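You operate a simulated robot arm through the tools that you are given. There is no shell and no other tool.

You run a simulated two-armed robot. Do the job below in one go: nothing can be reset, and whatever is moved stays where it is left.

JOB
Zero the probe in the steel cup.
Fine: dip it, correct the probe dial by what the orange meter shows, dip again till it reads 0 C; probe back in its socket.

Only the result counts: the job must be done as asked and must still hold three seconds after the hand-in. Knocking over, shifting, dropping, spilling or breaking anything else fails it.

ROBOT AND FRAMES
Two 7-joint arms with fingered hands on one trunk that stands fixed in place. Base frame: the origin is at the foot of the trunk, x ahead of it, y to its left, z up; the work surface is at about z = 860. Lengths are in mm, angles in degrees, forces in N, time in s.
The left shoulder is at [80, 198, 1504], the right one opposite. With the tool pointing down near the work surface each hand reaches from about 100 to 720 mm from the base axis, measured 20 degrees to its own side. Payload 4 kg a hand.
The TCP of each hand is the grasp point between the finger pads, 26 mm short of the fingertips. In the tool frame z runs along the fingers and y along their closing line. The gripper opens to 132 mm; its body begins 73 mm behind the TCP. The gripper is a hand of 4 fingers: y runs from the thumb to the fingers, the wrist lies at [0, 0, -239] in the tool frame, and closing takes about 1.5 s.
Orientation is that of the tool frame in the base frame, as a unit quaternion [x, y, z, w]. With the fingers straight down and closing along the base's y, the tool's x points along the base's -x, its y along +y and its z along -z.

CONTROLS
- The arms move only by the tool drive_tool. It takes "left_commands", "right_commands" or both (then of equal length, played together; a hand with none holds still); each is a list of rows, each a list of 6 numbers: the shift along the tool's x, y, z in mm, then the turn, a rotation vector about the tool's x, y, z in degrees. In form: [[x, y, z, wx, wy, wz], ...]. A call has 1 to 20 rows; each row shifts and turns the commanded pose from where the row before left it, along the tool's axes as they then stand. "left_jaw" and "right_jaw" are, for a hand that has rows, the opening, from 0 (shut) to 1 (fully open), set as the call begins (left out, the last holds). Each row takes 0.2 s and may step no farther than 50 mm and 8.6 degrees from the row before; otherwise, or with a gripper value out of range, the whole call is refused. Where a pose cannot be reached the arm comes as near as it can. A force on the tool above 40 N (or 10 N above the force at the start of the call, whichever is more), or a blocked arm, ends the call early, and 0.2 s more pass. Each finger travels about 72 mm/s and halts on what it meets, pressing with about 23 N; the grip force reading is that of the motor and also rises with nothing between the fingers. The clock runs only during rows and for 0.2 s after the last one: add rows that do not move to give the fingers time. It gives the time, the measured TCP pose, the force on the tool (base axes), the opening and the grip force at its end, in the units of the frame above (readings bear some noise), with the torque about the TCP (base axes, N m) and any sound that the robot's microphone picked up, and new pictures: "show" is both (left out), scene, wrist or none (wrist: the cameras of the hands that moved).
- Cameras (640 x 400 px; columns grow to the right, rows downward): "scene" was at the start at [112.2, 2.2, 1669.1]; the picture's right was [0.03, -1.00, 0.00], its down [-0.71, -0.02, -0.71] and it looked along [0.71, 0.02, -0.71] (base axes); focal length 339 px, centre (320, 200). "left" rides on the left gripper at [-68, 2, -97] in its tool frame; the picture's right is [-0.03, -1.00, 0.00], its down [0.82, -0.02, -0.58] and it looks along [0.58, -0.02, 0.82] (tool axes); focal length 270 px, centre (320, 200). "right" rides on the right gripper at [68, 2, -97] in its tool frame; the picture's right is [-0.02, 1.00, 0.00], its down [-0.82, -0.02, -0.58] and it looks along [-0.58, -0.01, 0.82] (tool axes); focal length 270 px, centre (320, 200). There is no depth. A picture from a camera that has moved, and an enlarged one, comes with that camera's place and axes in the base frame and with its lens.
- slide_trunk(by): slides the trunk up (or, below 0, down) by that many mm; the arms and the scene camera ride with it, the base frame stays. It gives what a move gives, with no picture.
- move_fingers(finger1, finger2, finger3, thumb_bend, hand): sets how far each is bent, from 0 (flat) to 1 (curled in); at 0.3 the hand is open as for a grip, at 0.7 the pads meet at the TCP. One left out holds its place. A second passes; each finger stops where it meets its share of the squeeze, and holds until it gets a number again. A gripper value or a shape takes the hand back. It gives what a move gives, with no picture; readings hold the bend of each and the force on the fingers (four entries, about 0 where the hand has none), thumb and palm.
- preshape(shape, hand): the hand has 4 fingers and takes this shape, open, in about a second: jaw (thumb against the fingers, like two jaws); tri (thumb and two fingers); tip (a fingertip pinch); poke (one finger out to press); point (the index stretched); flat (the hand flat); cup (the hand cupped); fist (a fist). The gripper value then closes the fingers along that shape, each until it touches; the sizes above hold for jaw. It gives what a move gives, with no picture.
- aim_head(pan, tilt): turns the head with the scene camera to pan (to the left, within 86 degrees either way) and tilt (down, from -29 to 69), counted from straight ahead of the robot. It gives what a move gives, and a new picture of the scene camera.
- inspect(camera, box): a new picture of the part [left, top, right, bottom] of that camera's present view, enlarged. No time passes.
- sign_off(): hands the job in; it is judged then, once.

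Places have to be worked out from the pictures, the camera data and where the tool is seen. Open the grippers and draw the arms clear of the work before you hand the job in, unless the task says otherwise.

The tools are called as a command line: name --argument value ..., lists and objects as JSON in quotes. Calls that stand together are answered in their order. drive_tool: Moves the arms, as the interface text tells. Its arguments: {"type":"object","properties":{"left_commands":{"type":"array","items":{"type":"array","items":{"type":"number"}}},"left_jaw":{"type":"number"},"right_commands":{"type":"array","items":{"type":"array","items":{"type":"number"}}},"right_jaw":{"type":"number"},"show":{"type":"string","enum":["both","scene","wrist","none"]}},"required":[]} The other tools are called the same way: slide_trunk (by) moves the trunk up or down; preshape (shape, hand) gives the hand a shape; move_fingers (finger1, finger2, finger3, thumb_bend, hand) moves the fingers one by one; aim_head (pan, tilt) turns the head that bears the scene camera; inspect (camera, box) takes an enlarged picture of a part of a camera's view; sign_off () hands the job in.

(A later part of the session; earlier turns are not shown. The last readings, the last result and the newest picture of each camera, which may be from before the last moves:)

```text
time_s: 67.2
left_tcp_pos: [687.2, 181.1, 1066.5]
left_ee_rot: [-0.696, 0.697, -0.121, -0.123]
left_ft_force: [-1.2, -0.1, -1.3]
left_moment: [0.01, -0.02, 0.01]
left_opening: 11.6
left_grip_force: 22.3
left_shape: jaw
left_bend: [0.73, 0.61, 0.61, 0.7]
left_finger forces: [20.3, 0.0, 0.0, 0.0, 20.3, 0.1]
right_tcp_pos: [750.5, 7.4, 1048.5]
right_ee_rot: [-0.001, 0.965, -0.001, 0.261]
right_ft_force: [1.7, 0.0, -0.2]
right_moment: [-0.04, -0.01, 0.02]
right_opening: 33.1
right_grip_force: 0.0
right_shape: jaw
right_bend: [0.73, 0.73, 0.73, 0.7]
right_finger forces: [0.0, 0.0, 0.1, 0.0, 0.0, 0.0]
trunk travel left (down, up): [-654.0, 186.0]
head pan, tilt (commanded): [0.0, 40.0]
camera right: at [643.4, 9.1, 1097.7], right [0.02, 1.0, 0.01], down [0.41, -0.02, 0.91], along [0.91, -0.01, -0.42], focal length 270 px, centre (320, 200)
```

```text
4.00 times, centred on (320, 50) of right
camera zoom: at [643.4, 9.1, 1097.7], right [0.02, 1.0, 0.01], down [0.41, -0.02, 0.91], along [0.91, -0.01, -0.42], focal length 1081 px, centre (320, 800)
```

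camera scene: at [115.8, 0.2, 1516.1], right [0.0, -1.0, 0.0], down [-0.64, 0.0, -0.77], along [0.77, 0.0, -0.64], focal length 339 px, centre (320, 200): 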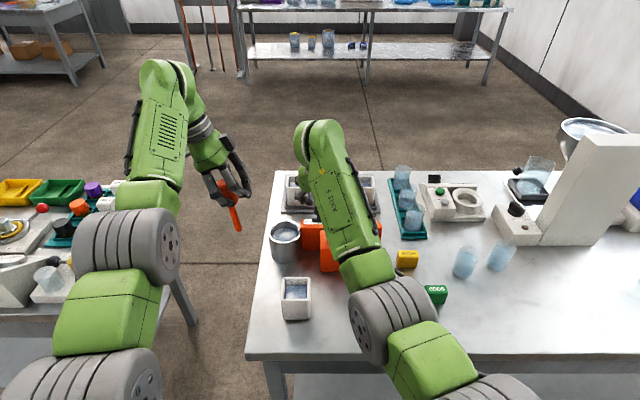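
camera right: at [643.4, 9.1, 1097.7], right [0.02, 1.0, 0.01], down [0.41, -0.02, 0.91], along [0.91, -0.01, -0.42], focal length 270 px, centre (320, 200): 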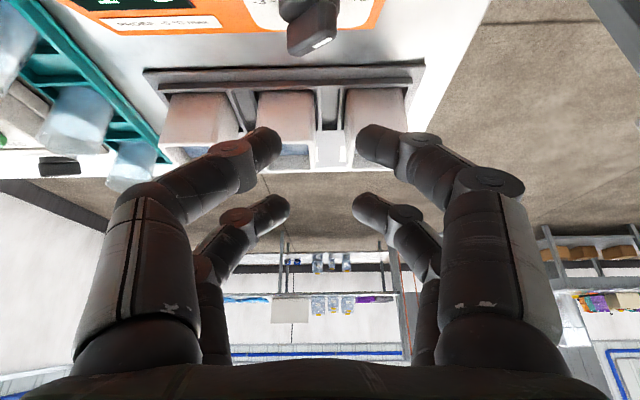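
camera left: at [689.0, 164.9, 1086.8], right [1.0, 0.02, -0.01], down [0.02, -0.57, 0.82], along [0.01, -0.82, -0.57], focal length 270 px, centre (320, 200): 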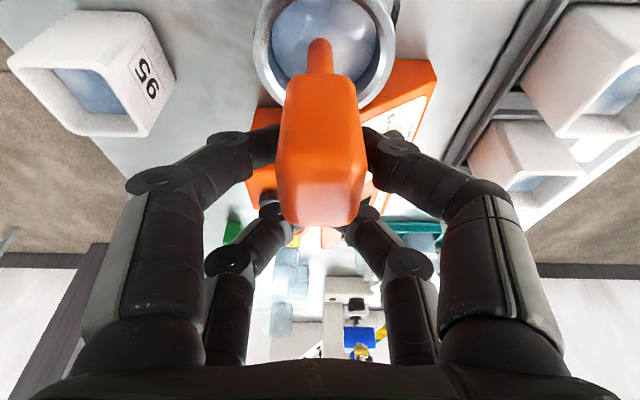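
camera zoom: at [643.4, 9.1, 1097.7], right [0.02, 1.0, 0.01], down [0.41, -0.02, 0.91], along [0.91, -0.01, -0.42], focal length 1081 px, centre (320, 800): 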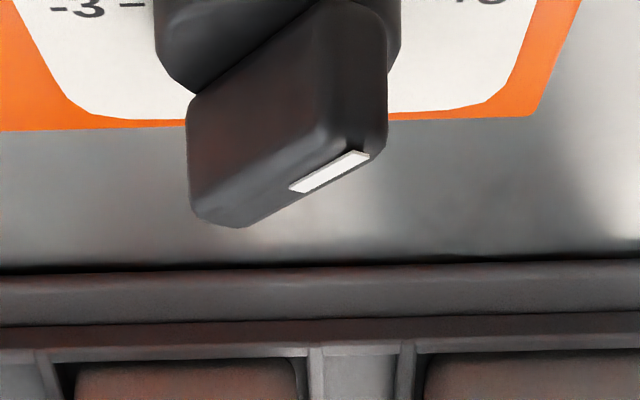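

The mark now points at roughly 35–40° toward +3. I withdraw the right hand to the right to get an unobstructed view of the dial.

drive_tool --right_commands '[[12, -37.4, -15.4, 0, 0, 0], [12, -37.4, -15.4, 0, 0, 0], [12, -37.4, -15.4, 0, 0, 0], [12, -37.4, -15.4, 0, 0, 0], [12, -37.4, -12, 0, 0, 0], [12, -37.4, -12, 0, 0, 0], [12, -37.4, -12, 0, 0, 0], [12, -37.4, -12, 0, 0, 0], [0, 0, 0, 0, 0, 0]]' --show "scene"

inspect --camera "scene" --box '[300, 205, 340, 245]'

```text
time_s: 69.2
left_tcp_pos: [687.9, 180.8, 1067.6]
left_ee_rot: [-0.695, 0.698, -0.121, -0.124]
left_ft_force: [0.4, 0.1, 0.0]
left_moment: [-0.01, 0.0, 0.01]
left_opening: 11.6
left_grip_force: 22.8
left_shape: jaw
left_bend: [0.73, 0.61, 0.61, 0.7]
left_finger forces: [20.3, 0.1, 0.0, 0.0, 20.3, 0.0]
right_tcp_pos: [612.3, -291.7, 1093.3]
right_ee_rot: [0.0, 0.966, -0.001, 0.26]
right_ft_force: [-0.4, 0.1, -0.3]
right_moment: [-0.02, 0.01, 0.01]
right_opening: 32.8
right_grip_force: 0.0
right_shape: jaw
right_bend: [0.73, 0.73, 0.73, 0.7]
right_finger forces: [0.0, 0.0, 0.0, 0.1, 0.1, 0.0]
trunk travel left (down, up): [-654.0, 186.0]
head pan, tilt (commanded): [0.0, 40.0]
camera scene: at [116.3, 0.6, 1516.1], right [0.0, -1.0, 0.0], down [-0.64, 0.0, -0.77], along [0.77, 0.0, -0.64], focal length 339 px, centre (320, 200)
```

scene: 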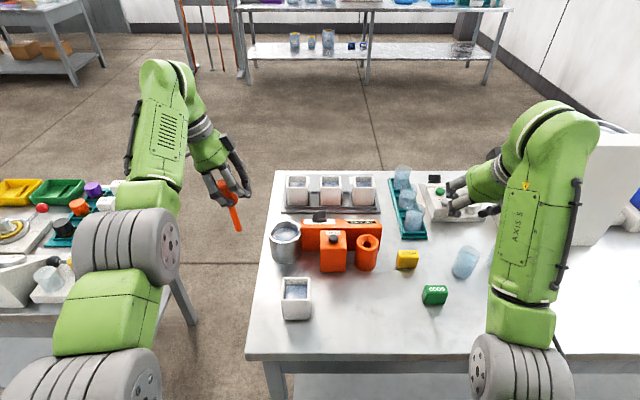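

```text
10.00 times, centred on (320, 225) of scene
camera zoom: at [116.3, 0.6, 1516.1], right [0.0, -1.0, 0.0], down [-0.64, 0.0, -0.77], along [0.77, 0.0, -0.64], focal length 3394 px, centre (320, -50)
```

zoom: 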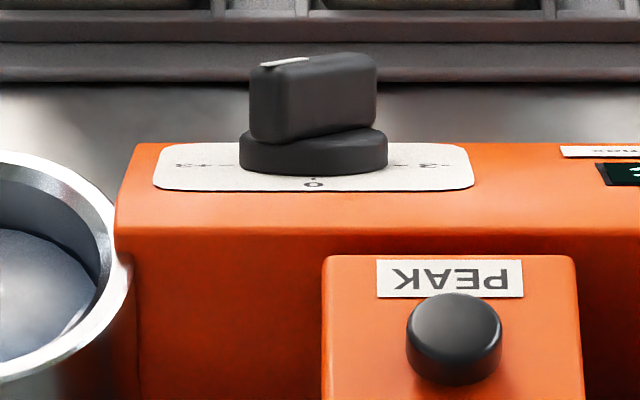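

Two view estimates give about 37–45°, more than the ideal 30° for +1. Before refining I move the right hand's camera high over the dial, where the view is less oblique, to measure properly.

drive_tool --right_commands '[[-15, 37, 0, 0, 0, 0], [-15, 37, 0, 0, 0, 0], [-15, 37, 0, 0, 0, 0], [-15, 37, 0, 0, 0, 0], [-15, 37, 3, 0, 0, 0], [-15, 37, 3, 0, 0, 0], [-15, 37, 3, 0, 7.5, 0], [-15, 37, 3, 0, 7.5, 0], [0, 0, 0, 0, 0, 0]]' --show "wrist"

inspect --camera "right" --box '[260, 0, 380, 75]'

```text
time_s: 71.2
left_tcp_pos: [686.8, 181.3, 1066.3]
left_ee_rot: [-0.695, 0.697, -0.121, -0.124]
left_ft_force: [0.2, 0.4, -1.4]
left_moment: [0.01, 0.0, -0.01]
left_opening: 11.4
left_grip_force: 22.8
left_shape: jaw
left_bend: [0.73, 0.61, 0.61, 0.7]
left_finger forces: [20.3, 0.0, 0.0, 0.0, 20.2, 0.0]
right_tcp_pos: [722.5, 5.6, 1145.0]
right_ee_rot: [0.0, 0.991, 0.0, 0.132]
right_ft_force: [0.4, 0.4, 0.4]
right_moment: [0.03, -0.02, -0.04]
right_opening: 33.0
right_grip_force: 0.2
right_shape: jaw
right_bend: [0.73, 0.73, 0.73, 0.7]
right_finger forces: [0.0, 0.0, 0.1, 0.0, 0.0, 0.0]
trunk travel left (down, up): [-654.0, 186.0]
head pan, tilt (commanded): [0.0, 40.0]
camera right: at [631.9, 7.5, 1220.0], right [0.02, 1.0, 0.01], down [0.64, -0.02, 0.77], along [0.77, -0.01, -0.64], focal length 270 px, centre (320, 200)
```

right: 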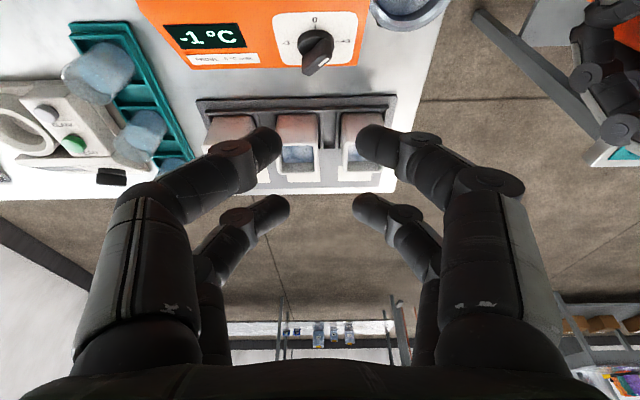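

```text
5.33 times, centred on (320, 38) of right
camera zoom: at [631.9, 7.5, 1220.0], right [0.02, 1.0, 0.01], down [0.64, -0.02, 0.77], along [0.77, -0.01, -0.64], focal length 1442 px, centre (320, 1067)
```

zoom: 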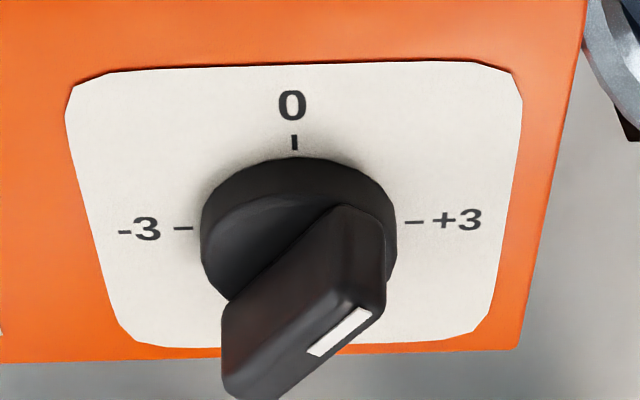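

From this view, calibrated on the −3/0/+3 ticks, the pointer stands at about 41° (≈ +1.4), so I want to bring it back to 30° (+1.0). Pinching the bar's pointer end with the hand centred at the right sideways offset will set the angle stiffly; I move there and stop above the knob.

drive_tool --right_commands '[[0, 0, 0, 0, -7.5, 0], [0, 0, 0, 0, -7.5, 0], [10.9, 1.6, 32.7, 0, 0, 0], [10.9, 1.6, 32.7, 0, 0, 0], [10.9, 1.6, 32.7, 0, 0, 0], [10.9, 1.6, 32.7, 0, 0, 0], [0, 0, 0, 0, 0, 0]]' --show "wrist"

inspect --camera "right" --box '[200, 20, 440, 180]'

```text
time_s: 72.8
left_tcp_pos: [687.7, 180.1, 1067.9]
left_ee_rot: [-0.696, 0.697, -0.12, -0.124]
left_ft_force: [-0.5, -0.5, -0.7]
left_moment: [0.01, 0.01, -0.02]
left_opening: 11.8
left_grip_force: 22.8
left_shape: jaw
left_bend: [0.73, 0.61, 0.61, 0.7]
left_finger forces: [20.3, 0.0, 0.0, 0.1, 20.2, 0.0]
right_tcp_pos: [750.3, 10.7, 1006.9]
right_ee_rot: [-0.001, 0.965, 0.0, 0.261]
right_ft_force: [-0.6, -0.4, -0.9]
right_moment: [0.01, 0.01, 0.01]
right_opening: 32.8
right_grip_force: 0.1
right_shape: jaw
right_bend: [0.73, 0.73, 0.73, 0.7]
right_finger forces: [0.0, 0.0, 0.0, 0.0, 0.1, 0.0]
trunk travel left (down, up): [-654.0, 186.0]
head pan, tilt (commanded): [0.0, 40.0]
camera right: at [643.5, 13.4, 1057.7], right [0.02, 1.0, 0.01], down [0.41, -0.02, 0.91], along [0.91, -0.01, -0.41], focal length 270 px, centre (320, 200)
```

right: 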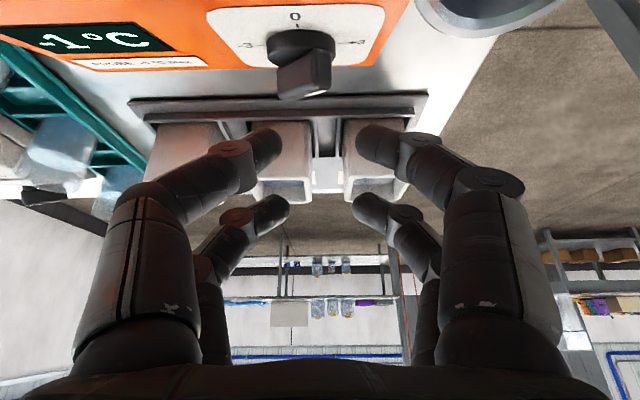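

```text
2.50 times, centred on (320, 100) of right
camera zoom: at [643.5, 13.4, 1057.7], right [0.02, 1.0, 0.01], down [0.41, -0.02, 0.91], along [0.91, -0.01, -0.41], focal length 676 px, centre (320, 450)
```

zoom: 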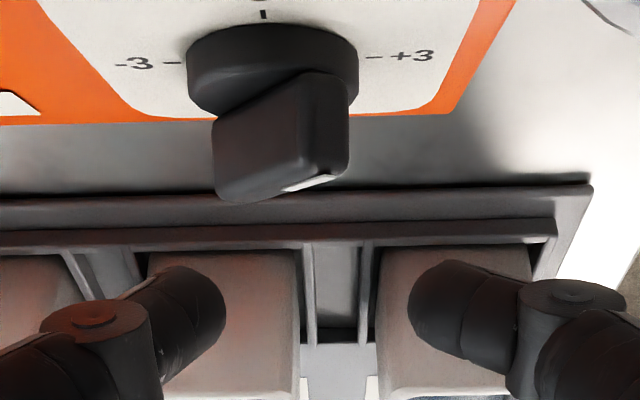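

The bar's pointer end lies between the fingers. I lower 42 mm to straddle it and check before pinching.

drive_tool --right_commands '[[7, 0.3, 12.1, 0, 0, 0], [7, 0.3, 12.1, 0, 0, 0], [7, 0.3, 12.1, 0, 0, 0], [0, 0, 0, 0, 0, 0]]' --show "none"

inspect --camera "right" --box '[200, 60, 440, 220]'

```text
time_s: 73.8
left_tcp_pos: [687.7, 179.9, 1066.7]
left_ee_rot: [-0.696, 0.697, -0.121, -0.124]
left_ft_force: [-0.1, 0.5, -1.0]
left_moment: [-0.03, -0.03, 0.03]
left_opening: 11.5
left_grip_force: 23.1
left_shape: jaw
left_bend: [0.73, 0.61, 0.61, 0.7]
left_finger forces: [20.2, 0.1, 0.0, 0.0, 20.3, 0.1]
right_tcp_pos: [752.2, 11.8, 965.7]
right_ee_rot: [-0.001, 0.966, -0.001, 0.26]
right_ft_force: [0.7, -0.6, 0.4]
right_moment: [0.03, 0.02, -0.01]
right_opening: 32.8
right_grip_force: 0.0
right_shape: jaw
right_bend: [0.73, 0.73, 0.73, 0.7]
right_finger forces: [0.0, 0.0, 0.0, 0.1, 0.0, 0.1]
trunk travel left (down, up): [-654.0, 186.0]
head pan, tilt (commanded): [0.0, 40.0]
```

```text
2.50 times, centred on (320, 140) of right
camera zoom: at [644.2, 14.1, 1015.8], right [0.02, 1.0, 0.01], down [0.42, -0.02, 0.91], along [0.91, -0.01, -0.42], focal length 676 px, centre (320, 350)
```

zoom: 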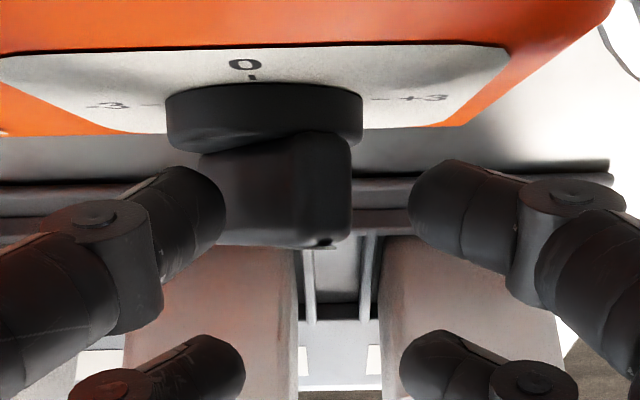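

The pair is centred about 10 mm to +y of the disc centre at roughly 14 mm from the axis; for 30° I want about 8 mm. I shift −2 mm in y, lower 2 mm and close the jaw on the bar.

drive_tool --right_commands '[[1.0, -2.2, 1.7, 0, 0, 0], [0, 0, 0, 0, 0, 0], [0, 0, 0, 0, 0, 0]]' --show "none"

drive_tool --right_commands '[[0, 0, 0, 0, 0, 0], [0, 0, 0, 0, 0, 0], [0, 0, 0, 0, 0, 0], [0, 0, 0, 0, 0, 0]]' --right_jaw 0.08 --show "none"

inspect --camera "right" --box '[200, 60, 440, 220]'

```text
time_s: 74.6
left_tcp_pos: [687.5, 180.3, 1067.6]
left_ee_rot: [-0.696, 0.697, -0.121, -0.122]
left_ft_force: [0.2, -1.0, -0.4]
left_moment: [0.0, -0.04, -0.01]
left_opening: 11.4
left_grip_force: 23.4
left_shape: jaw
left_bend: [0.73, 0.61, 0.61, 0.7]
left_finger forces: [20.3, 0.0, 0.0, 0.0, 20.3, 0.0]
right_tcp_pos: [751.1, 10.4, 963.3]
right_ee_rot: [-0.001, 0.966, -0.001, 0.26]
right_ft_force: [0.5, -0.2, -0.4]
right_moment: [0.01, 0.01, 0.0]
right_opening: 32.8
right_grip_force: 0.0
right_shape: jaw
right_bend: [0.73, 0.73, 0.73, 0.7]
right_finger forces: [0.1, 0.1, 0.1, 0.0, 0.0, 0.0]
trunk travel left (down, up): [-654.0, 186.0]
head pan, tilt (commanded): [0.0, 40.0]
```

```text
time_s: 75.6
left_tcp_pos: [687.0, 179.7, 1067.4]
left_ee_rot: [-0.696, 0.697, -0.121, -0.124]
left_ft_force: [0.0, -0.5, -1.5]
left_moment: [-0.02, 0.03, 0.01]
left_opening: 11.4
left_grip_force: 22.5
left_shape: jaw
left_bend: [0.73, 0.61, 0.61, 0.7]
left_finger forces: [20.3, 0.0, 0.1, 0.0, 20.3, 0.1]
right_tcp_pos: [750.6, 9.1, 964.8]
right_ee_rot: [0.0, 0.965, -0.001, 0.261]
right_ft_force: [-3.0, -3.3, -0.8]
right_moment: [-0.13, 0.05, 0.02]
right_opening: 5.0
right_grip_force: 23.2
right_shape: jaw
right_bend: [0.73, 0.62, 0.62, 0.7]
right_finger forces: [17.0, 0.0, 0.0, 0.0, 20.2, 0.0]
trunk travel left (down, up): [-654.0, 186.0]
head pan, tilt (commanded): [0.0, 40.0]
```

```text
2.50 times, centred on (320, 140) of right
camera zoom: at [643.5, 11.1, 1013.8], right [0.02, 1.0, 0.01], down [0.42, -0.02, 0.91], along [0.91, -0.02, -0.42], focal length 676 px, centre (320, 350)
```

zoom: 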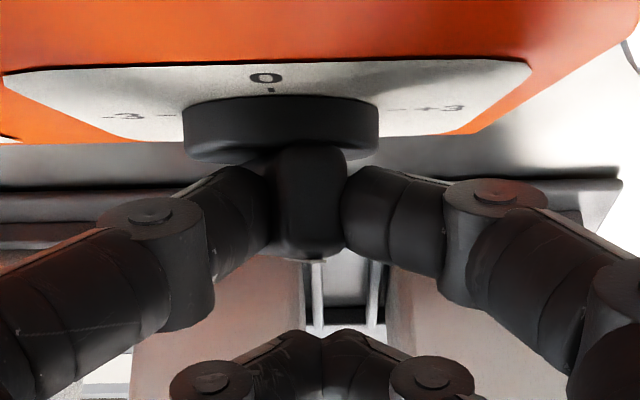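

The pinch pulled the bar back to about 18–21°. Still holding it, I shift the hand +2.5 mm in y to bring the pointer toward 30°.

drive_tool --right_commands '[[0, 1.3, 0, 0, 0, 0], [0, 1.3, 0, 0, 0, 0], [0, 0, 0, 0, 0, 0]]' --show "none"

inspect --camera "right" --box '[200, 60, 440, 220]'

```text
time_s: 76.4
left_tcp_pos: [687.4, 179.4, 1068.2]
left_ee_rot: [-0.696, 0.697, -0.12, -0.123]
left_ft_force: [0.1, -0.4, -0.3]
left_moment: [0.0, -0.01, -0.02]
left_opening: 11.6
left_grip_force: 22.9
left_shape: jaw
left_bend: [0.73, 0.61, 0.61, 0.7]
left_finger forces: [20.2, 0.0, 0.0, 0.1, 20.3, 0.0]
right_tcp_pos: [750.6, 9.4, 963.6]
right_ee_rot: [0.0, 0.965, -0.001, 0.261]
right_ft_force: [-4.3, -8.3, -0.6]
right_moment: [-0.32, 0.03, 0.02]
right_opening: 4.6
right_grip_force: 22.9
right_shape: jaw
right_bend: [0.73, 0.62, 0.62, 0.7]
right_finger forces: [16.3, 0.0, 0.0, 0.0, 25.1, 0.0]
trunk travel left (down, up): [-654.0, 186.0]
head pan, tilt (commanded): [0.0, 40.0]
```

```text
2.50 times, centred on (320, 140) of right
camera zoom: at [643.4, 12.2, 1013.8], right [0.02, 1.0, 0.01], down [0.41, -0.02, 0.91], along [0.91, -0.02, -0.41], focal length 676 px, centre (320, 350)
```

zoom: 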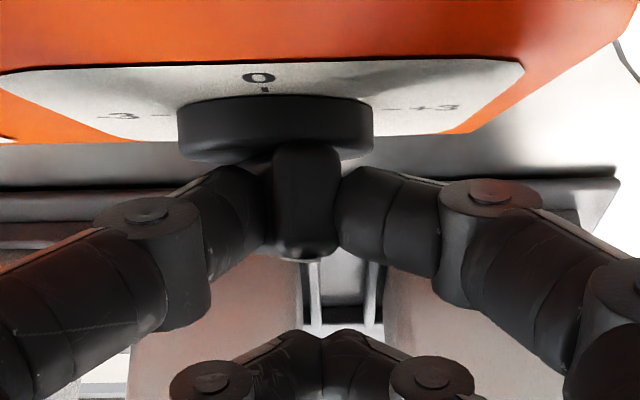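

The bar resists with about 5 N more, so the fingers' friction matters. I keep shifting +2 mm and look again.

drive_tool --right_commands '[[0, 1.2, 0, 0, 0, 0], [0, 1.2, 0, 0, 0, 0], [0, 0, 0, 0, 0, 0]]' --show "none"

inspect --camera "right" --box '[200, 60, 440, 220]'

```text
time_s: 77.2
left_tcp_pos: [686.6, 178.6, 1066.2]
left_ee_rot: [-0.695, 0.698, -0.12, -0.124]
left_ft_force: [0.0, -1.2, -0.6]
left_moment: [-0.01, -0.01, -0.02]
left_opening: 11.5
left_grip_force: 22.9
left_shape: jaw
left_bend: [0.73, 0.61, 0.61, 0.7]
left_finger forces: [20.4, 0.1, 0.0, 0.0, 20.3, 0.1]
right_tcp_pos: [750.4, 11.7, 964.0]
right_ee_rot: [0.0, 0.965, 0.001, 0.26]
right_ft_force: [-4.5, -12.4, 0.0]
right_moment: [-0.48, 0.06, -0.03]
right_opening: 5.2
right_grip_force: 22.8
right_shape: jaw
right_bend: [0.73, 0.62, 0.62, 0.7]
right_finger forces: [15.5, 0.0, 0.0, 0.0, 29.1, 0.0]
trunk travel left (down, up): [-654.0, 186.0]
head pan, tilt (commanded): [0.0, 40.0]
```

```text
2.50 times, centred on (320, 140) of right
camera zoom: at [643.4, 13.9, 1013.9], right [0.02, 1.0, 0.01], down [0.41, -0.02, 0.91], along [0.91, -0.01, -0.41], focal length 676 px, centre (320, 350)
```

zoom: 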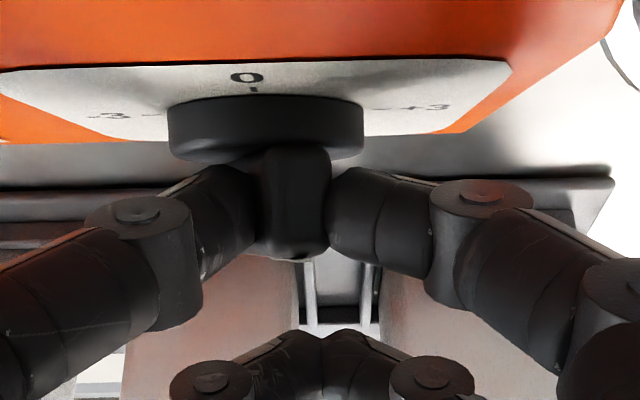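

The pads hold the bar's angle rigidly, so instead of shifting I should turn the hand about the knob's axis. I rotate it 10° about the panel normal (toward +3) while pinching.

drive_tool --right_commands '[[-0.3, -0.5, 0.6, 4.4, 0, 2.4], [-0.3, -0.5, 0.6, 4.4, 0, 2.4], [0, 0, 0, 0, 0, 0]]' --show "none"

inspect --camera "right" --box '[200, 60, 440, 220]'

```text
time_s: 78.0
left_tcp_pos: [687.1, 181.2, 1068.6]
left_ee_rot: [-0.696, 0.697, -0.12, -0.123]
left_ft_force: [-0.3, -0.2, -1.1]
left_moment: [-0.04, 0.0, 0.0]
left_opening: 11.9
left_grip_force: 22.9
left_shape: jaw
left_bend: [0.73, 0.61, 0.61, 0.7]
left_finger forces: [20.3, 0.0, 0.0, 0.1, 20.5, 0.0]
right_tcp_pos: [752.9, 14.4, 963.3]
right_ee_rot: [0.06, 0.962, -0.063, 0.259]
right_ft_force: [-1.3, -4.7, 0.1]
right_moment: [-0.22, 0.02, 0.05]
right_opening: 5.1
right_grip_force: 22.8
right_shape: jaw
right_bend: [0.73, 0.62, 0.62, 0.7]
right_finger forces: [17.3, 0.1, 0.1, 0.0, 22.2, 0.0]
trunk travel left (down, up): [-654.0, 186.0]
head pan, tilt (commanded): [0.0, 40.0]
```

```text
2.50 times, centred on (320, 140) of right
camera zoom: at [646.0, 35.9, 1011.7], right [0.17, 0.98, -0.08], down [0.41, 0.0, 0.91], along [0.9, -0.19, -0.41], focal length 676 px, centre (320, 350)
```

zoom: 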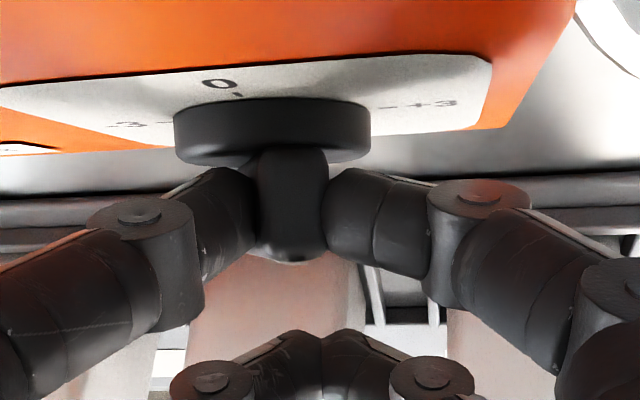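

The bar should now be near 30°. I open the jaw to release it, raise the hand straight up and look.

drive_tool --right_commands '[[0, 0, 0, 0, 0, 0], [0, 0, 0, 0, 0, 0], [0, 0, 0, 0, 0, 0], [-10.1, -1.8, -17.2, 0, 0, 0], [-20.2, -3.6, -34.4, 0, 0, 0], [-20.2, -3.6, -34.4, 0, 0, 0], [-10.1, -1.8, -17.2, 0, 0, 0], [0, 0, 0, 0, 7.5, 0], [0, 0, 0, 0, 7.5, 0], [-10, 0, -17, 0, 0, 0], [0, 0, 0, 0, 0, 0]]' --right_jaw 0.27 --show "wrist"

inspect --camera "right" --box '[200, 0, 360, 100]'

```text
time_s: 80.4
left_tcp_pos: [689.4, 180.0, 1067.5]
left_ee_rot: [-0.695, 0.698, -0.121, -0.124]
left_ft_force: [0.6, -0.6, -0.8]
left_moment: [-0.04, 0.04, 0.01]
left_opening: 11.7
left_grip_force: 23.2
left_shape: jaw
left_bend: [0.73, 0.61, 0.61, 0.7]
left_finger forces: [20.3, 0.0, 0.1, 0.0, 20.4, 0.0]
right_tcp_pos: [750.6, 13.5, 1101.6]
right_ee_rot: [0.066, 0.983, -0.057, 0.163]
right_ft_force: [0.5, 0.3, -0.3]
right_moment: [-0.01, 0.02, -0.04]
right_opening: 35.3
right_grip_force: 0.1
right_shape: jaw
right_bend: [0.73, 0.73, 0.73, 0.7]
right_finger forces: [0.0, 0.1, 0.0, 0.1, 0.0, 0.1]
right hand out of reach, approached as far as the arm can: row 9, 10
trunk travel left (down, up): [-654.0, 186.0]
head pan, tilt (commanded): [0.0, 40.0]
camera right: at [655.9, 36.0, 1169.7], right [0.17, 0.98, -0.08], down [0.58, -0.03, 0.81], along [0.8, -0.19, -0.58], focal length 270 px, centre (320, 200)
```

right: 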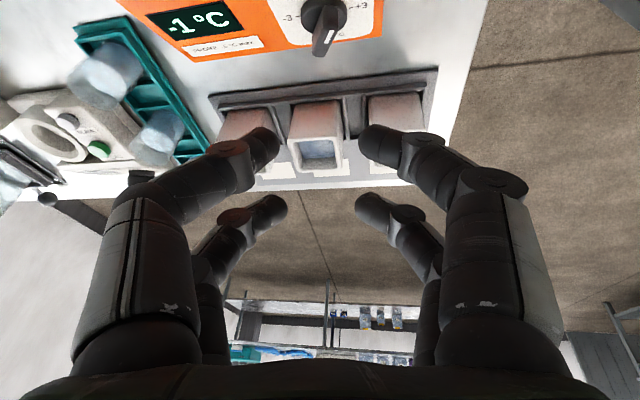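

```text
4.00 times, centred on (280, 50) of right
camera zoom: at [655.9, 36.0, 1169.7], right [0.17, 0.98, -0.08], down [0.58, -0.03, 0.81], along [0.8, -0.19, -0.58], focal length 1081 px, centre (480, 800)
```

zoom: 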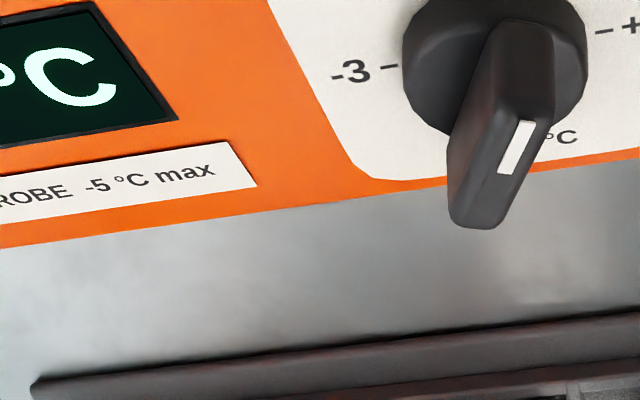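

The pointer now sits at about 26–29°, i.e. +0.9 to +1.0. I withdraw the right hand to the right, raise the trunk back up by 60, and prepare to dip again.

drive_tool --right_commands '[[10, -44, -5, 0, 0, 0], [10, -44, -5, 0, 0, 0], [10, -44, -5, 0, 0, 0], [10, -44, -5, 0, 0, 0], [10, -44, -5, 0, 0, 0], [10, -44, -5, 0, 0, 0], [10, -44, -5, 0, 0, 0], [0, 0, 0, 0, 0, 0]]' --show "none"

slide_trunk --by 60

inspect --camera "scene" --box '[0, 0, 640, 400]'

inspect --camera "scene" --box '[300, 218, 340, 243]'

```text
time_s: 82.2
left_tcp_pos: [687.9, 181.2, 1065.9]
left_ee_rot: [-0.696, 0.697, -0.121, -0.124]
left_ft_force: [0.4, -0.1, -0.7]
left_moment: [-0.02, 0.0, -0.02]
left_opening: 11.4
left_grip_force: 23.5
left_shape: jaw
left_bend: [0.73, 0.61, 0.61, 0.7]
left_finger forces: [20.5, 0.0, 0.0, 0.1, 20.4, 0.0]
right_tcp_pos: [629.5, -276.8, 1139.2]
right_ee_rot: [0.066, 0.983, -0.058, 0.163]
right_ft_force: [0.3, -0.3, 0.2]
right_moment: [0.0, 0.01, -0.02]
right_opening: 35.5
right_grip_force: 0.0
right_shape: jaw
right_bend: [0.73, 0.73, 0.73, 0.7]
right_finger forces: [0.1, 0.0, 0.1, 0.1, 0.0, 0.0]
trunk travel left (down, up): [-654.0, 186.0]
head pan, tilt (commanded): [0.0, 40.0]
```

```text
time_s: 83.2
left_tcp_pos: [686.9, 180.7, 1127.1]
left_ee_rot: [-0.696, 0.697, -0.121, -0.123]
left_ft_force: [-0.1, 0.3, -0.1]
left_moment: [0.01, 0.0, 0.02]
left_opening: 11.4
left_grip_force: 22.9
left_shape: jaw
left_bend: [0.73, 0.61, 0.61, 0.7]
left_finger forces: [20.4, 0.1, 0.0, 0.0, 20.5, 0.0]
right_tcp_pos: [628.9, -277.3, 1200.5]
right_ee_rot: [0.066, 0.983, -0.057, 0.163]
right_ft_force: [0.2, 1.5, -0.1]
right_moment: [0.01, 0.02, 0.05]
right_opening: 35.6
right_grip_force: 0.1
right_shape: jaw
right_bend: [0.73, 0.73, 0.73, 0.7]
right_finger forces: [0.0, 0.0, 0.1, 0.0, 0.0, 0.0]
trunk travel left (down, up): [-714.0, 126.0]
head pan, tilt (commanded): [0.0, 40.0]
```

```text
1.00 times, centred on (320, 200) of scene (not enlarged: the box is as wide or as high as the picture)
camera zoom: at [116.3, -0.3, 1576.1], right [0.0, -1.0, 0.0], down [-0.64, 0.0, -0.77], along [0.77, 0.0, -0.64], focal length 339 px, centre (320, 200)
```

zoom: 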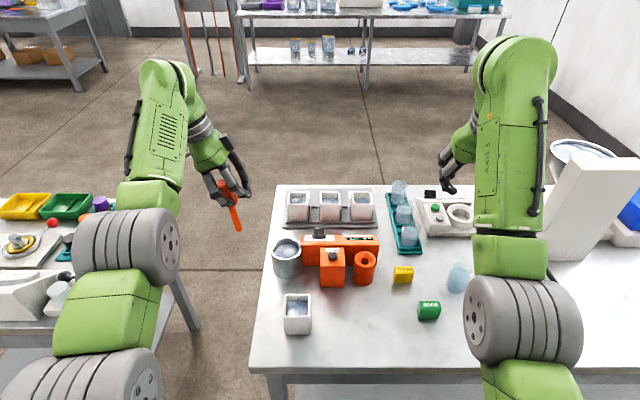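

```text
16.00 times, centred on (320, 230) of scene
camera zoom: at [116.3, -0.3, 1576.1], right [0.0, -1.0, 0.0], down [-0.64, 0.0, -0.77], along [0.77, 0.0, -0.64], focal length 5430 px, centre (320, -288)
```

zoom: 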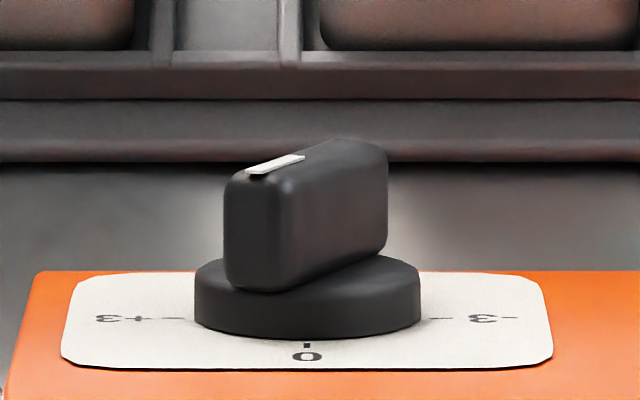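

Everything else stands as before. I bring the probe back over the cup and dip it again to the same depth, then wait for the reading.

drive_tool --left_commands '[[25.9, 0, 9.4, 0, 0, 0], [25.9, -0.5, 9.4, 0, 0, 0], [25.9, -0.5, 9.4, 0, 0, 0], [25.9, 0, 9.4, 0, 0, 0], [0, 0, 0, 0, 0, 0]]' --show "wrist"

inspect --camera "scene" --box '[250, 150, 410, 290]'

```text
time_s: 84.4
left_tcp_pos: [687.1, 69.3, 1127.8]
left_ee_rot: [-0.695, 0.698, -0.121, -0.123]
left_ft_force: [-0.4, 0.5, -0.6]
left_moment: [0.05, 0.02, 0.0]
left_opening: 11.6
left_grip_force: 23.2
left_shape: jaw
left_bend: [0.73, 0.61, 0.61, 0.7]
left_finger forces: [20.2, 0.1, 0.0, 0.0, 20.3, 0.1]
right_tcp_pos: [627.6, -276.8, 1200.4]
right_ee_rot: [0.066, 0.982, -0.058, 0.164]
right_ft_force: [0.0, -0.3, -0.5]
right_moment: [0.0, 0.01, -0.03]
right_opening: 35.3
right_grip_force: 0.0
right_shape: jaw
right_bend: [0.73, 0.73, 0.73, 0.7]
right_finger forces: [0.0, 0.0, 0.1, 0.0, 0.1, 0.0]
trunk travel left (down, up): [-714.0, 126.0]
head pan, tilt (commanded): [0.0, 40.0]
camera left: at [687.2, 165.5, 1194.9], right [1.0, 0.02, -0.01], down [0.02, -0.57, 0.82], along [0.01, -0.82, -0.57], focal length 270 px, centre (320, 200)
```

left: 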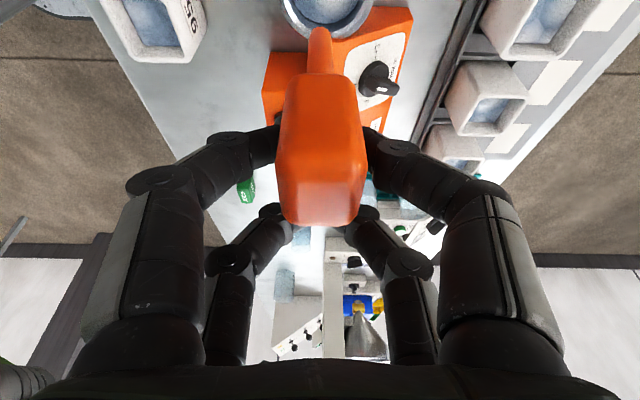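

```text
2.86 times, centred on (330, 220) of scene
camera zoom: at [115.9, 0.0, 1576.1], right [0.0, -1.0, 0.0], down [-0.64, 0.0, -0.77], along [0.77, 0.0, -0.64], focal length 970 px, centre (291, 143)
```

zoom: 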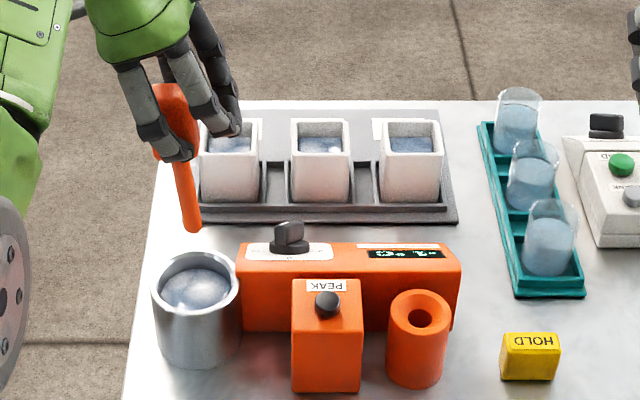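

The tip is again right above the cup. I lower it 107 mm and hold for the reading.

drive_tool --left_commands '[[-6.1, 0, 16.8, 0, 0, 0], [-6.1, 0, 16.8, 0, 0, 0], [-6.1, 0, 16.8, 0, 0, 0], [-6.1, 0, 16.8, 0, 0, 0], [-6.1, 0, 16.8, 0, 0, 0], [-6.1, 0, 16.8, 0, 0, 0], [0, 0, 0, 0, 0, 0], [0, 0, 0, 0, 0, 0], [0, 0, 0, 0, 0, 0], [0, 0, 0, 0, 0, 0], [0, 0, 0, 0, 0, 0], [0, 0, 0, 0, 0, 0], [0, 0, 0, 0, 0, 0], [0, 0, 0, 0, 0, 0], [0, 0, 0, 0, 0, 0], [0, 0, 0, 0, 0, 0], [0, 0, 0, 0, 0, 0], [0, 0, 0, 0, 0, 0], [0, 0, 0, 0, 0, 0], [0, 0, 0, 0, 0, 0]]' --show "scene"

inspect --camera "scene" --box '[340, 224, 388, 254]'

```text
time_s: 88.6
left_tcp_pos: [687.4, 71.3, 1021.0]
left_ee_rot: [-0.695, 0.698, -0.121, -0.124]
left_ft_force: [-0.3, 0.5, -0.1]
left_moment: [-0.02, -0.01, 0.0]
left_opening: 11.6
left_grip_force: 22.9
left_shape: jaw
left_bend: [0.73, 0.61, 0.61, 0.7]
left_finger forces: [20.4, 0.1, 0.0, 0.0, 20.5, 0.1]
right_tcp_pos: [628.0, -277.3, 1200.1]
right_ee_rot: [0.066, 0.983, -0.057, 0.165]
right_ft_force: [-0.9, -0.4, 0.7]
right_moment: [0.01, 0.01, -0.02]
right_opening: 35.3
right_grip_force: 0.0
right_shape: jaw
right_bend: [0.73, 0.73, 0.73, 0.7]
right_finger forces: [0.0, 0.0, 0.1, 0.0, 0.1, 0.0]
trunk travel left (down, up): [-714.0, 126.0]
head pan, tilt (commanded): [0.0, 40.0]
camera scene: at [116.0, -0.1, 1576.1], right [0.0, -1.0, 0.0], down [-0.64, 0.0, -0.77], along [0.77, 0.0, -0.64], focal length 339 px, centre (320, 200)
```

scene: 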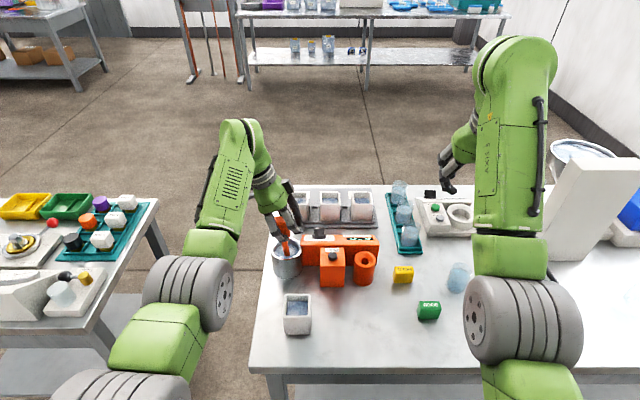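

```text
13.33 times, centred on (364, 239) of scene
camera zoom: at [116.0, -0.1, 1576.1], right [0.0, -1.0, 0.0], down [-0.64, 0.0, -0.77], along [0.77, 0.0, -0.64], focal length 4525 px, centre (-267, -320)
```

zoom: 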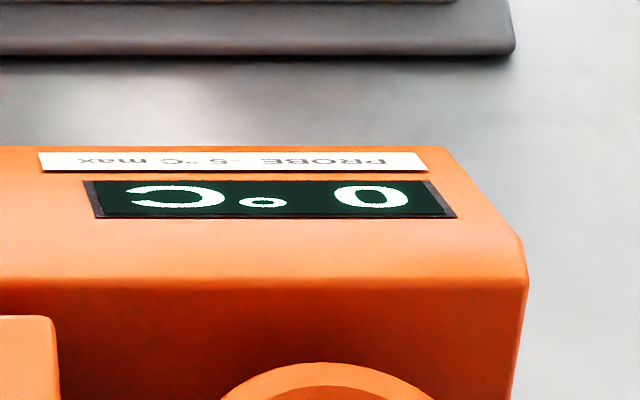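

The meter now reads 0 °C. I lift the probe out of the water straight up, while moving the right hand further out of the way.

drive_tool --left_commands '[[6.1, 0, -16.8, 0, 0, 0], [6.1, 0, -16.8, 0, 0, 0], [6.1, 0, -16.8, 0, 0, 0], [6.1, 0, -16.8, 0, 0, 0], [6.1, 0, -16.8, 0, 0, 0], [6.1, 0, -16.8, 0, 0, 0], [0, 0, 0, 0, 0, 0]]' --right_commands '[[12, -18, 0, 0, 0, 0], [12, -18, 0, 0, 0, 0], [12, -18, 0, 0, 0, 0], [12, -18, 0, 0, 0, 0], [12, -18, 0, 0, 0, 0], [0, 0, 0, 0, 0, 0], [0, 0, 0, 0, 0, 0]]' --show "scene"

inspect --camera "scene" --box '[250, 150, 410, 290]'

```text
time_s: 90.2
left_tcp_pos: [689.4, 69.5, 1126.5]
left_ee_rot: [-0.695, 0.697, -0.121, -0.124]
left_ft_force: [0.0, -0.5, -0.2]
left_moment: [-0.01, -0.02, -0.01]
left_opening: 11.7
left_grip_force: 23.3
left_shape: jaw
left_bend: [0.73, 0.61, 0.61, 0.7]
left_finger forces: [20.3, 0.0, 0.0, 0.0, 20.3, 0.0]
right_tcp_pos: [560.0, -357.8, 1188.4]
right_ee_rot: [0.066, 0.983, -0.058, 0.164]
right_ft_force: [0.3, 0.7, 1.1]
right_moment: [-0.03, 0.04, 0.0]
right_opening: 35.4
right_grip_force: 0.1
right_shape: jaw
right_bend: [0.73, 0.73, 0.73, 0.7]
right_finger forces: [0.1, 0.0, 0.0, 0.1, 0.0, 0.0]
trunk travel left (down, up): [-714.0, 126.0]
head pan, tilt (commanded): [0.0, 40.0]
camera scene: at [116.5, 0.3, 1576.1], right [0.0, -1.0, 0.0], down [-0.64, 0.0, -0.77], along [0.77, 0.0, -0.64], focal length 339 px, centre (320, 200)
```

scene: 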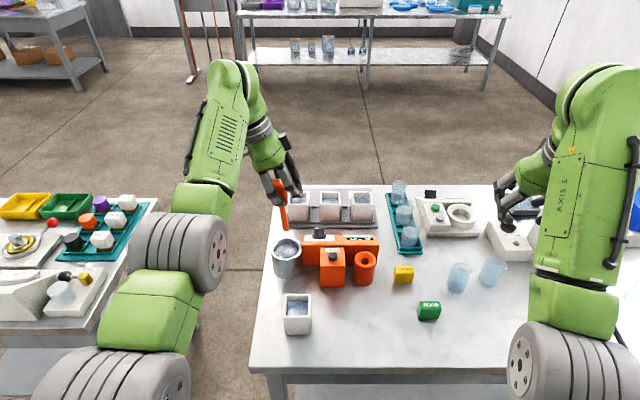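

```text
2.86 times, centred on (330, 220) of scene
camera zoom: at [116.5, 0.3, 1576.1], right [0.0, -1.0, 0.0], down [-0.64, 0.0, -0.77], along [0.77, 0.0, -0.64], focal length 970 px, centre (291, 143)
```

zoom: 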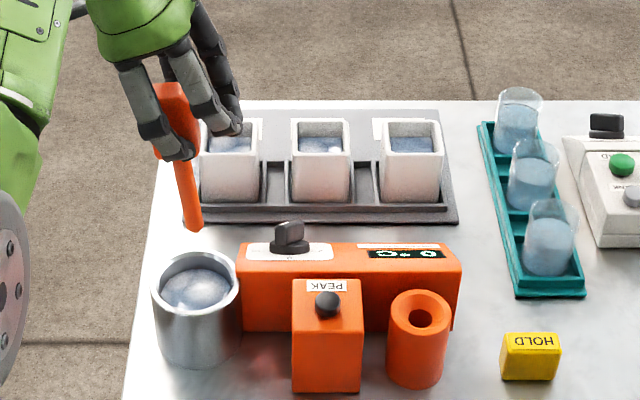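

The display still holds 0 °C. I carry the probe back over the socket along the same path.

drive_tool --left_commands '[[22.9, 4.1, 8.35, 0, 0, 0], [22.9, 4.1, 8.35, 0, 0, 0], [22.9, 4.1, 8.35, 0, 0, 0], [22.9, 4.1, 8.35, 0, 0, 0], [22.9, 4.1, 8.35, 0, 0, 0], [22.9, 4.1, 8.35, 0, 0, 0], [22.9, 4.1, 8.35, 0, 0, 0], [22.9, 4.1, 8.35, 0, 0, 0], [0, 0, 0, 0, 0, 0]]' --show "both"

inspect --camera "scene" --box '[300, 150, 420, 290]'

inspect --camera "left" --box '[220, 0, 420, 125]'

```text
time_s: 92.2
left_tcp_pos: [654.8, -124.5, 1124.7]
left_ee_rot: [-0.696, 0.697, -0.121, -0.124]
left_ft_force: [0.0, -1.1, -0.5]
left_moment: [-0.03, -0.03, -0.02]
left_opening: 11.6
left_grip_force: 22.9
left_shape: jaw
left_bend: [0.73, 0.61, 0.61, 0.7]
left_finger forces: [20.3, 0.1, 0.0, 0.1, 20.3, 0.1]
right_tcp_pos: [560.2, -358.0, 1187.7]
right_ee_rot: [0.066, 0.983, -0.058, 0.164]
right_ft_force: [0.5, 0.2, -0.1]
right_moment: [-0.05, 0.0, -0.02]
right_opening: 35.4
right_grip_force: 0.1
right_shape: jaw
right_bend: [0.73, 0.73, 0.73, 0.7]
right_finger forces: [0.0, 0.1, 0.0, 0.0, 0.0, 0.1]
trunk travel left (down, up): [-714.0, 126.0]
head pan, tilt (commanded): [0.0, 40.0]
camera scene: at [116.1, 0.2, 1576.1], right [0.0, -1.0, 0.0], down [-0.64, 0.0, -0.77], along [0.77, 0.0, -0.64], focal length 339 px, centre (320, 200)
camera left: at [655.4, -27.9, 1193.7], right [1.0, 0.02, -0.01], down [0.02, -0.57, 0.82], along [0.01, -0.82, -0.57], focal length 270 px, centre (320, 200)
```

scene: 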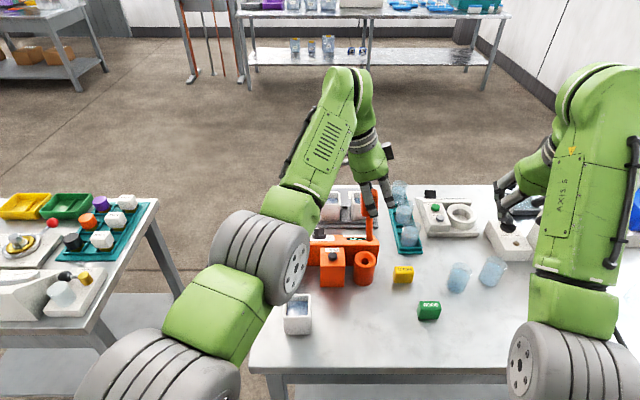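
left: 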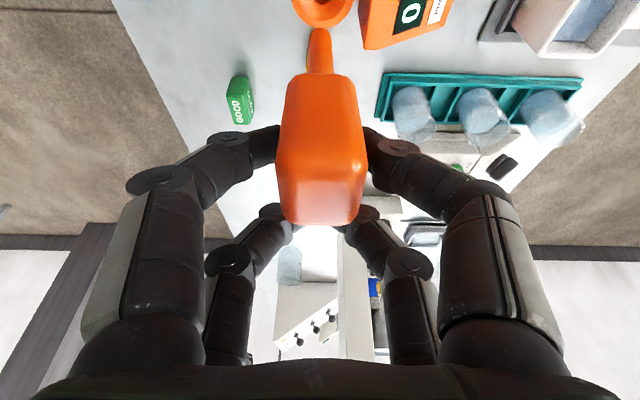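

```text
2.86 times, centred on (360, 220) of scene
camera zoom: at [116.1, 0.2, 1576.1], right [0.0, -1.0, 0.0], down [-0.64, 0.0, -0.77], along [0.77, 0.0, -0.64], focal length 970 px, centre (206, 143)
```

zoom: 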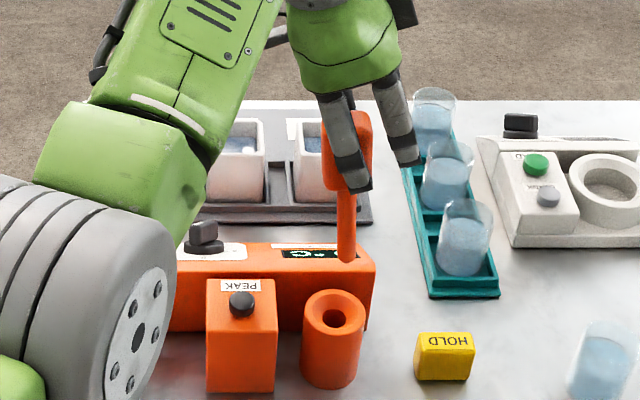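

```text
3.20 times, centred on (320, 62) of left
camera zoom: at [655.4, -27.9, 1193.7], right [1.0, 0.02, -0.01], down [0.02, -0.57, 0.82], along [0.01, -0.82, -0.57], focal length 865 px, centre (320, 640)
```

zoom: 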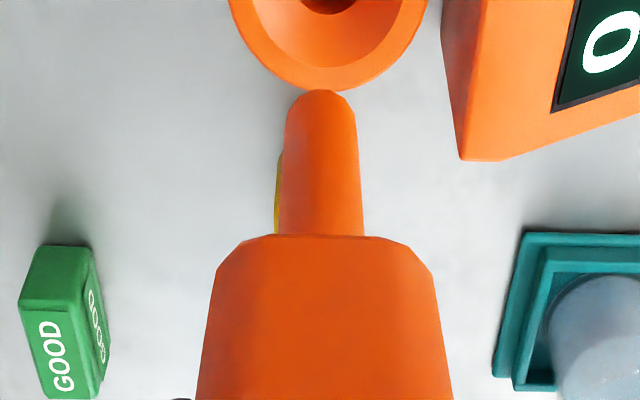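

The tip is on the same vertical line as when it came out, perhaps 2–4 mm to −y of the hole's centre. I shift +2 mm in y and lower to just above the socket mouth for a check.

drive_tool --left_commands '[[-5.2, -0.2, 12.7, 0, 0, 0], [-5.2, -0.2, 12.7, 0, 0, 0], [-5.2, -0.1, 12.7, 0, 0, 0], [-5.2, 0, 12.7, 0, 0, 0], [0, 0, 0, 0, 0, 0]]' --show "none"

inspect --camera "scene" --box '[330, 200, 400, 290]'

inspect --camera "left" --box '[220, 0, 420, 125]'

```text
time_s: 93.4
left_tcp_pos: [655.2, -121.6, 1072.7]
left_ee_rot: [-0.696, 0.697, -0.121, -0.124]
left_ft_force: [0.3, 0.1, -1.7]
left_moment: [-0.03, 0.0, -0.03]
left_opening: 11.6
left_grip_force: 22.7
left_shape: jaw
left_bend: [0.73, 0.61, 0.61, 0.7]
left_finger forces: [20.3, 0.0, 0.1, 0.0, 20.3, 0.0]
right_tcp_pos: [560.6, -358.2, 1187.4]
right_ee_rot: [0.066, 0.982, -0.057, 0.165]
right_ft_force: [0.3, 0.5, -0.4]
right_moment: [-0.02, -0.01, 0.01]
right_opening: 35.4
right_grip_force: 0.1
right_shape: jaw
right_bend: [0.73, 0.73, 0.73, 0.7]
right_finger forces: [0.1, 0.1, 0.1, 0.0, 0.0, 0.0]
trunk travel left (down, up): [-714.0, 126.0]
head pan, tilt (commanded): [0.0, 40.0]
```

```text
4.44 times, centred on (365, 245) of scene
camera zoom: at [116.0, -0.3, 1576.1], right [0.0, -1.0, 0.0], down [-0.64, 0.0, -0.77], along [0.77, 0.0, -0.64], focal length 1508 px, centre (120, 0)
```

zoom: 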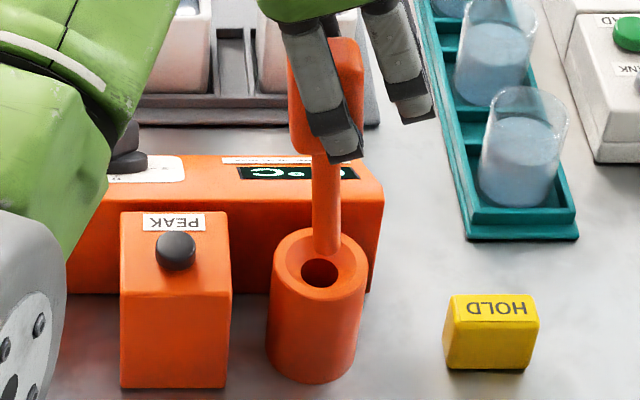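

```text
3.20 times, centred on (320, 62) of left
camera zoom: at [655.4, -26.5, 1139.4], right [1.0, 0.02, -0.01], down [0.02, -0.57, 0.82], along [0.01, -0.82, -0.57], focal length 865 px, centre (320, 640)
```

zoom: 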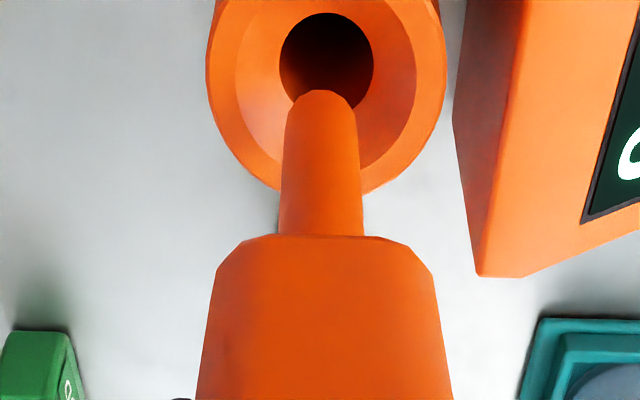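

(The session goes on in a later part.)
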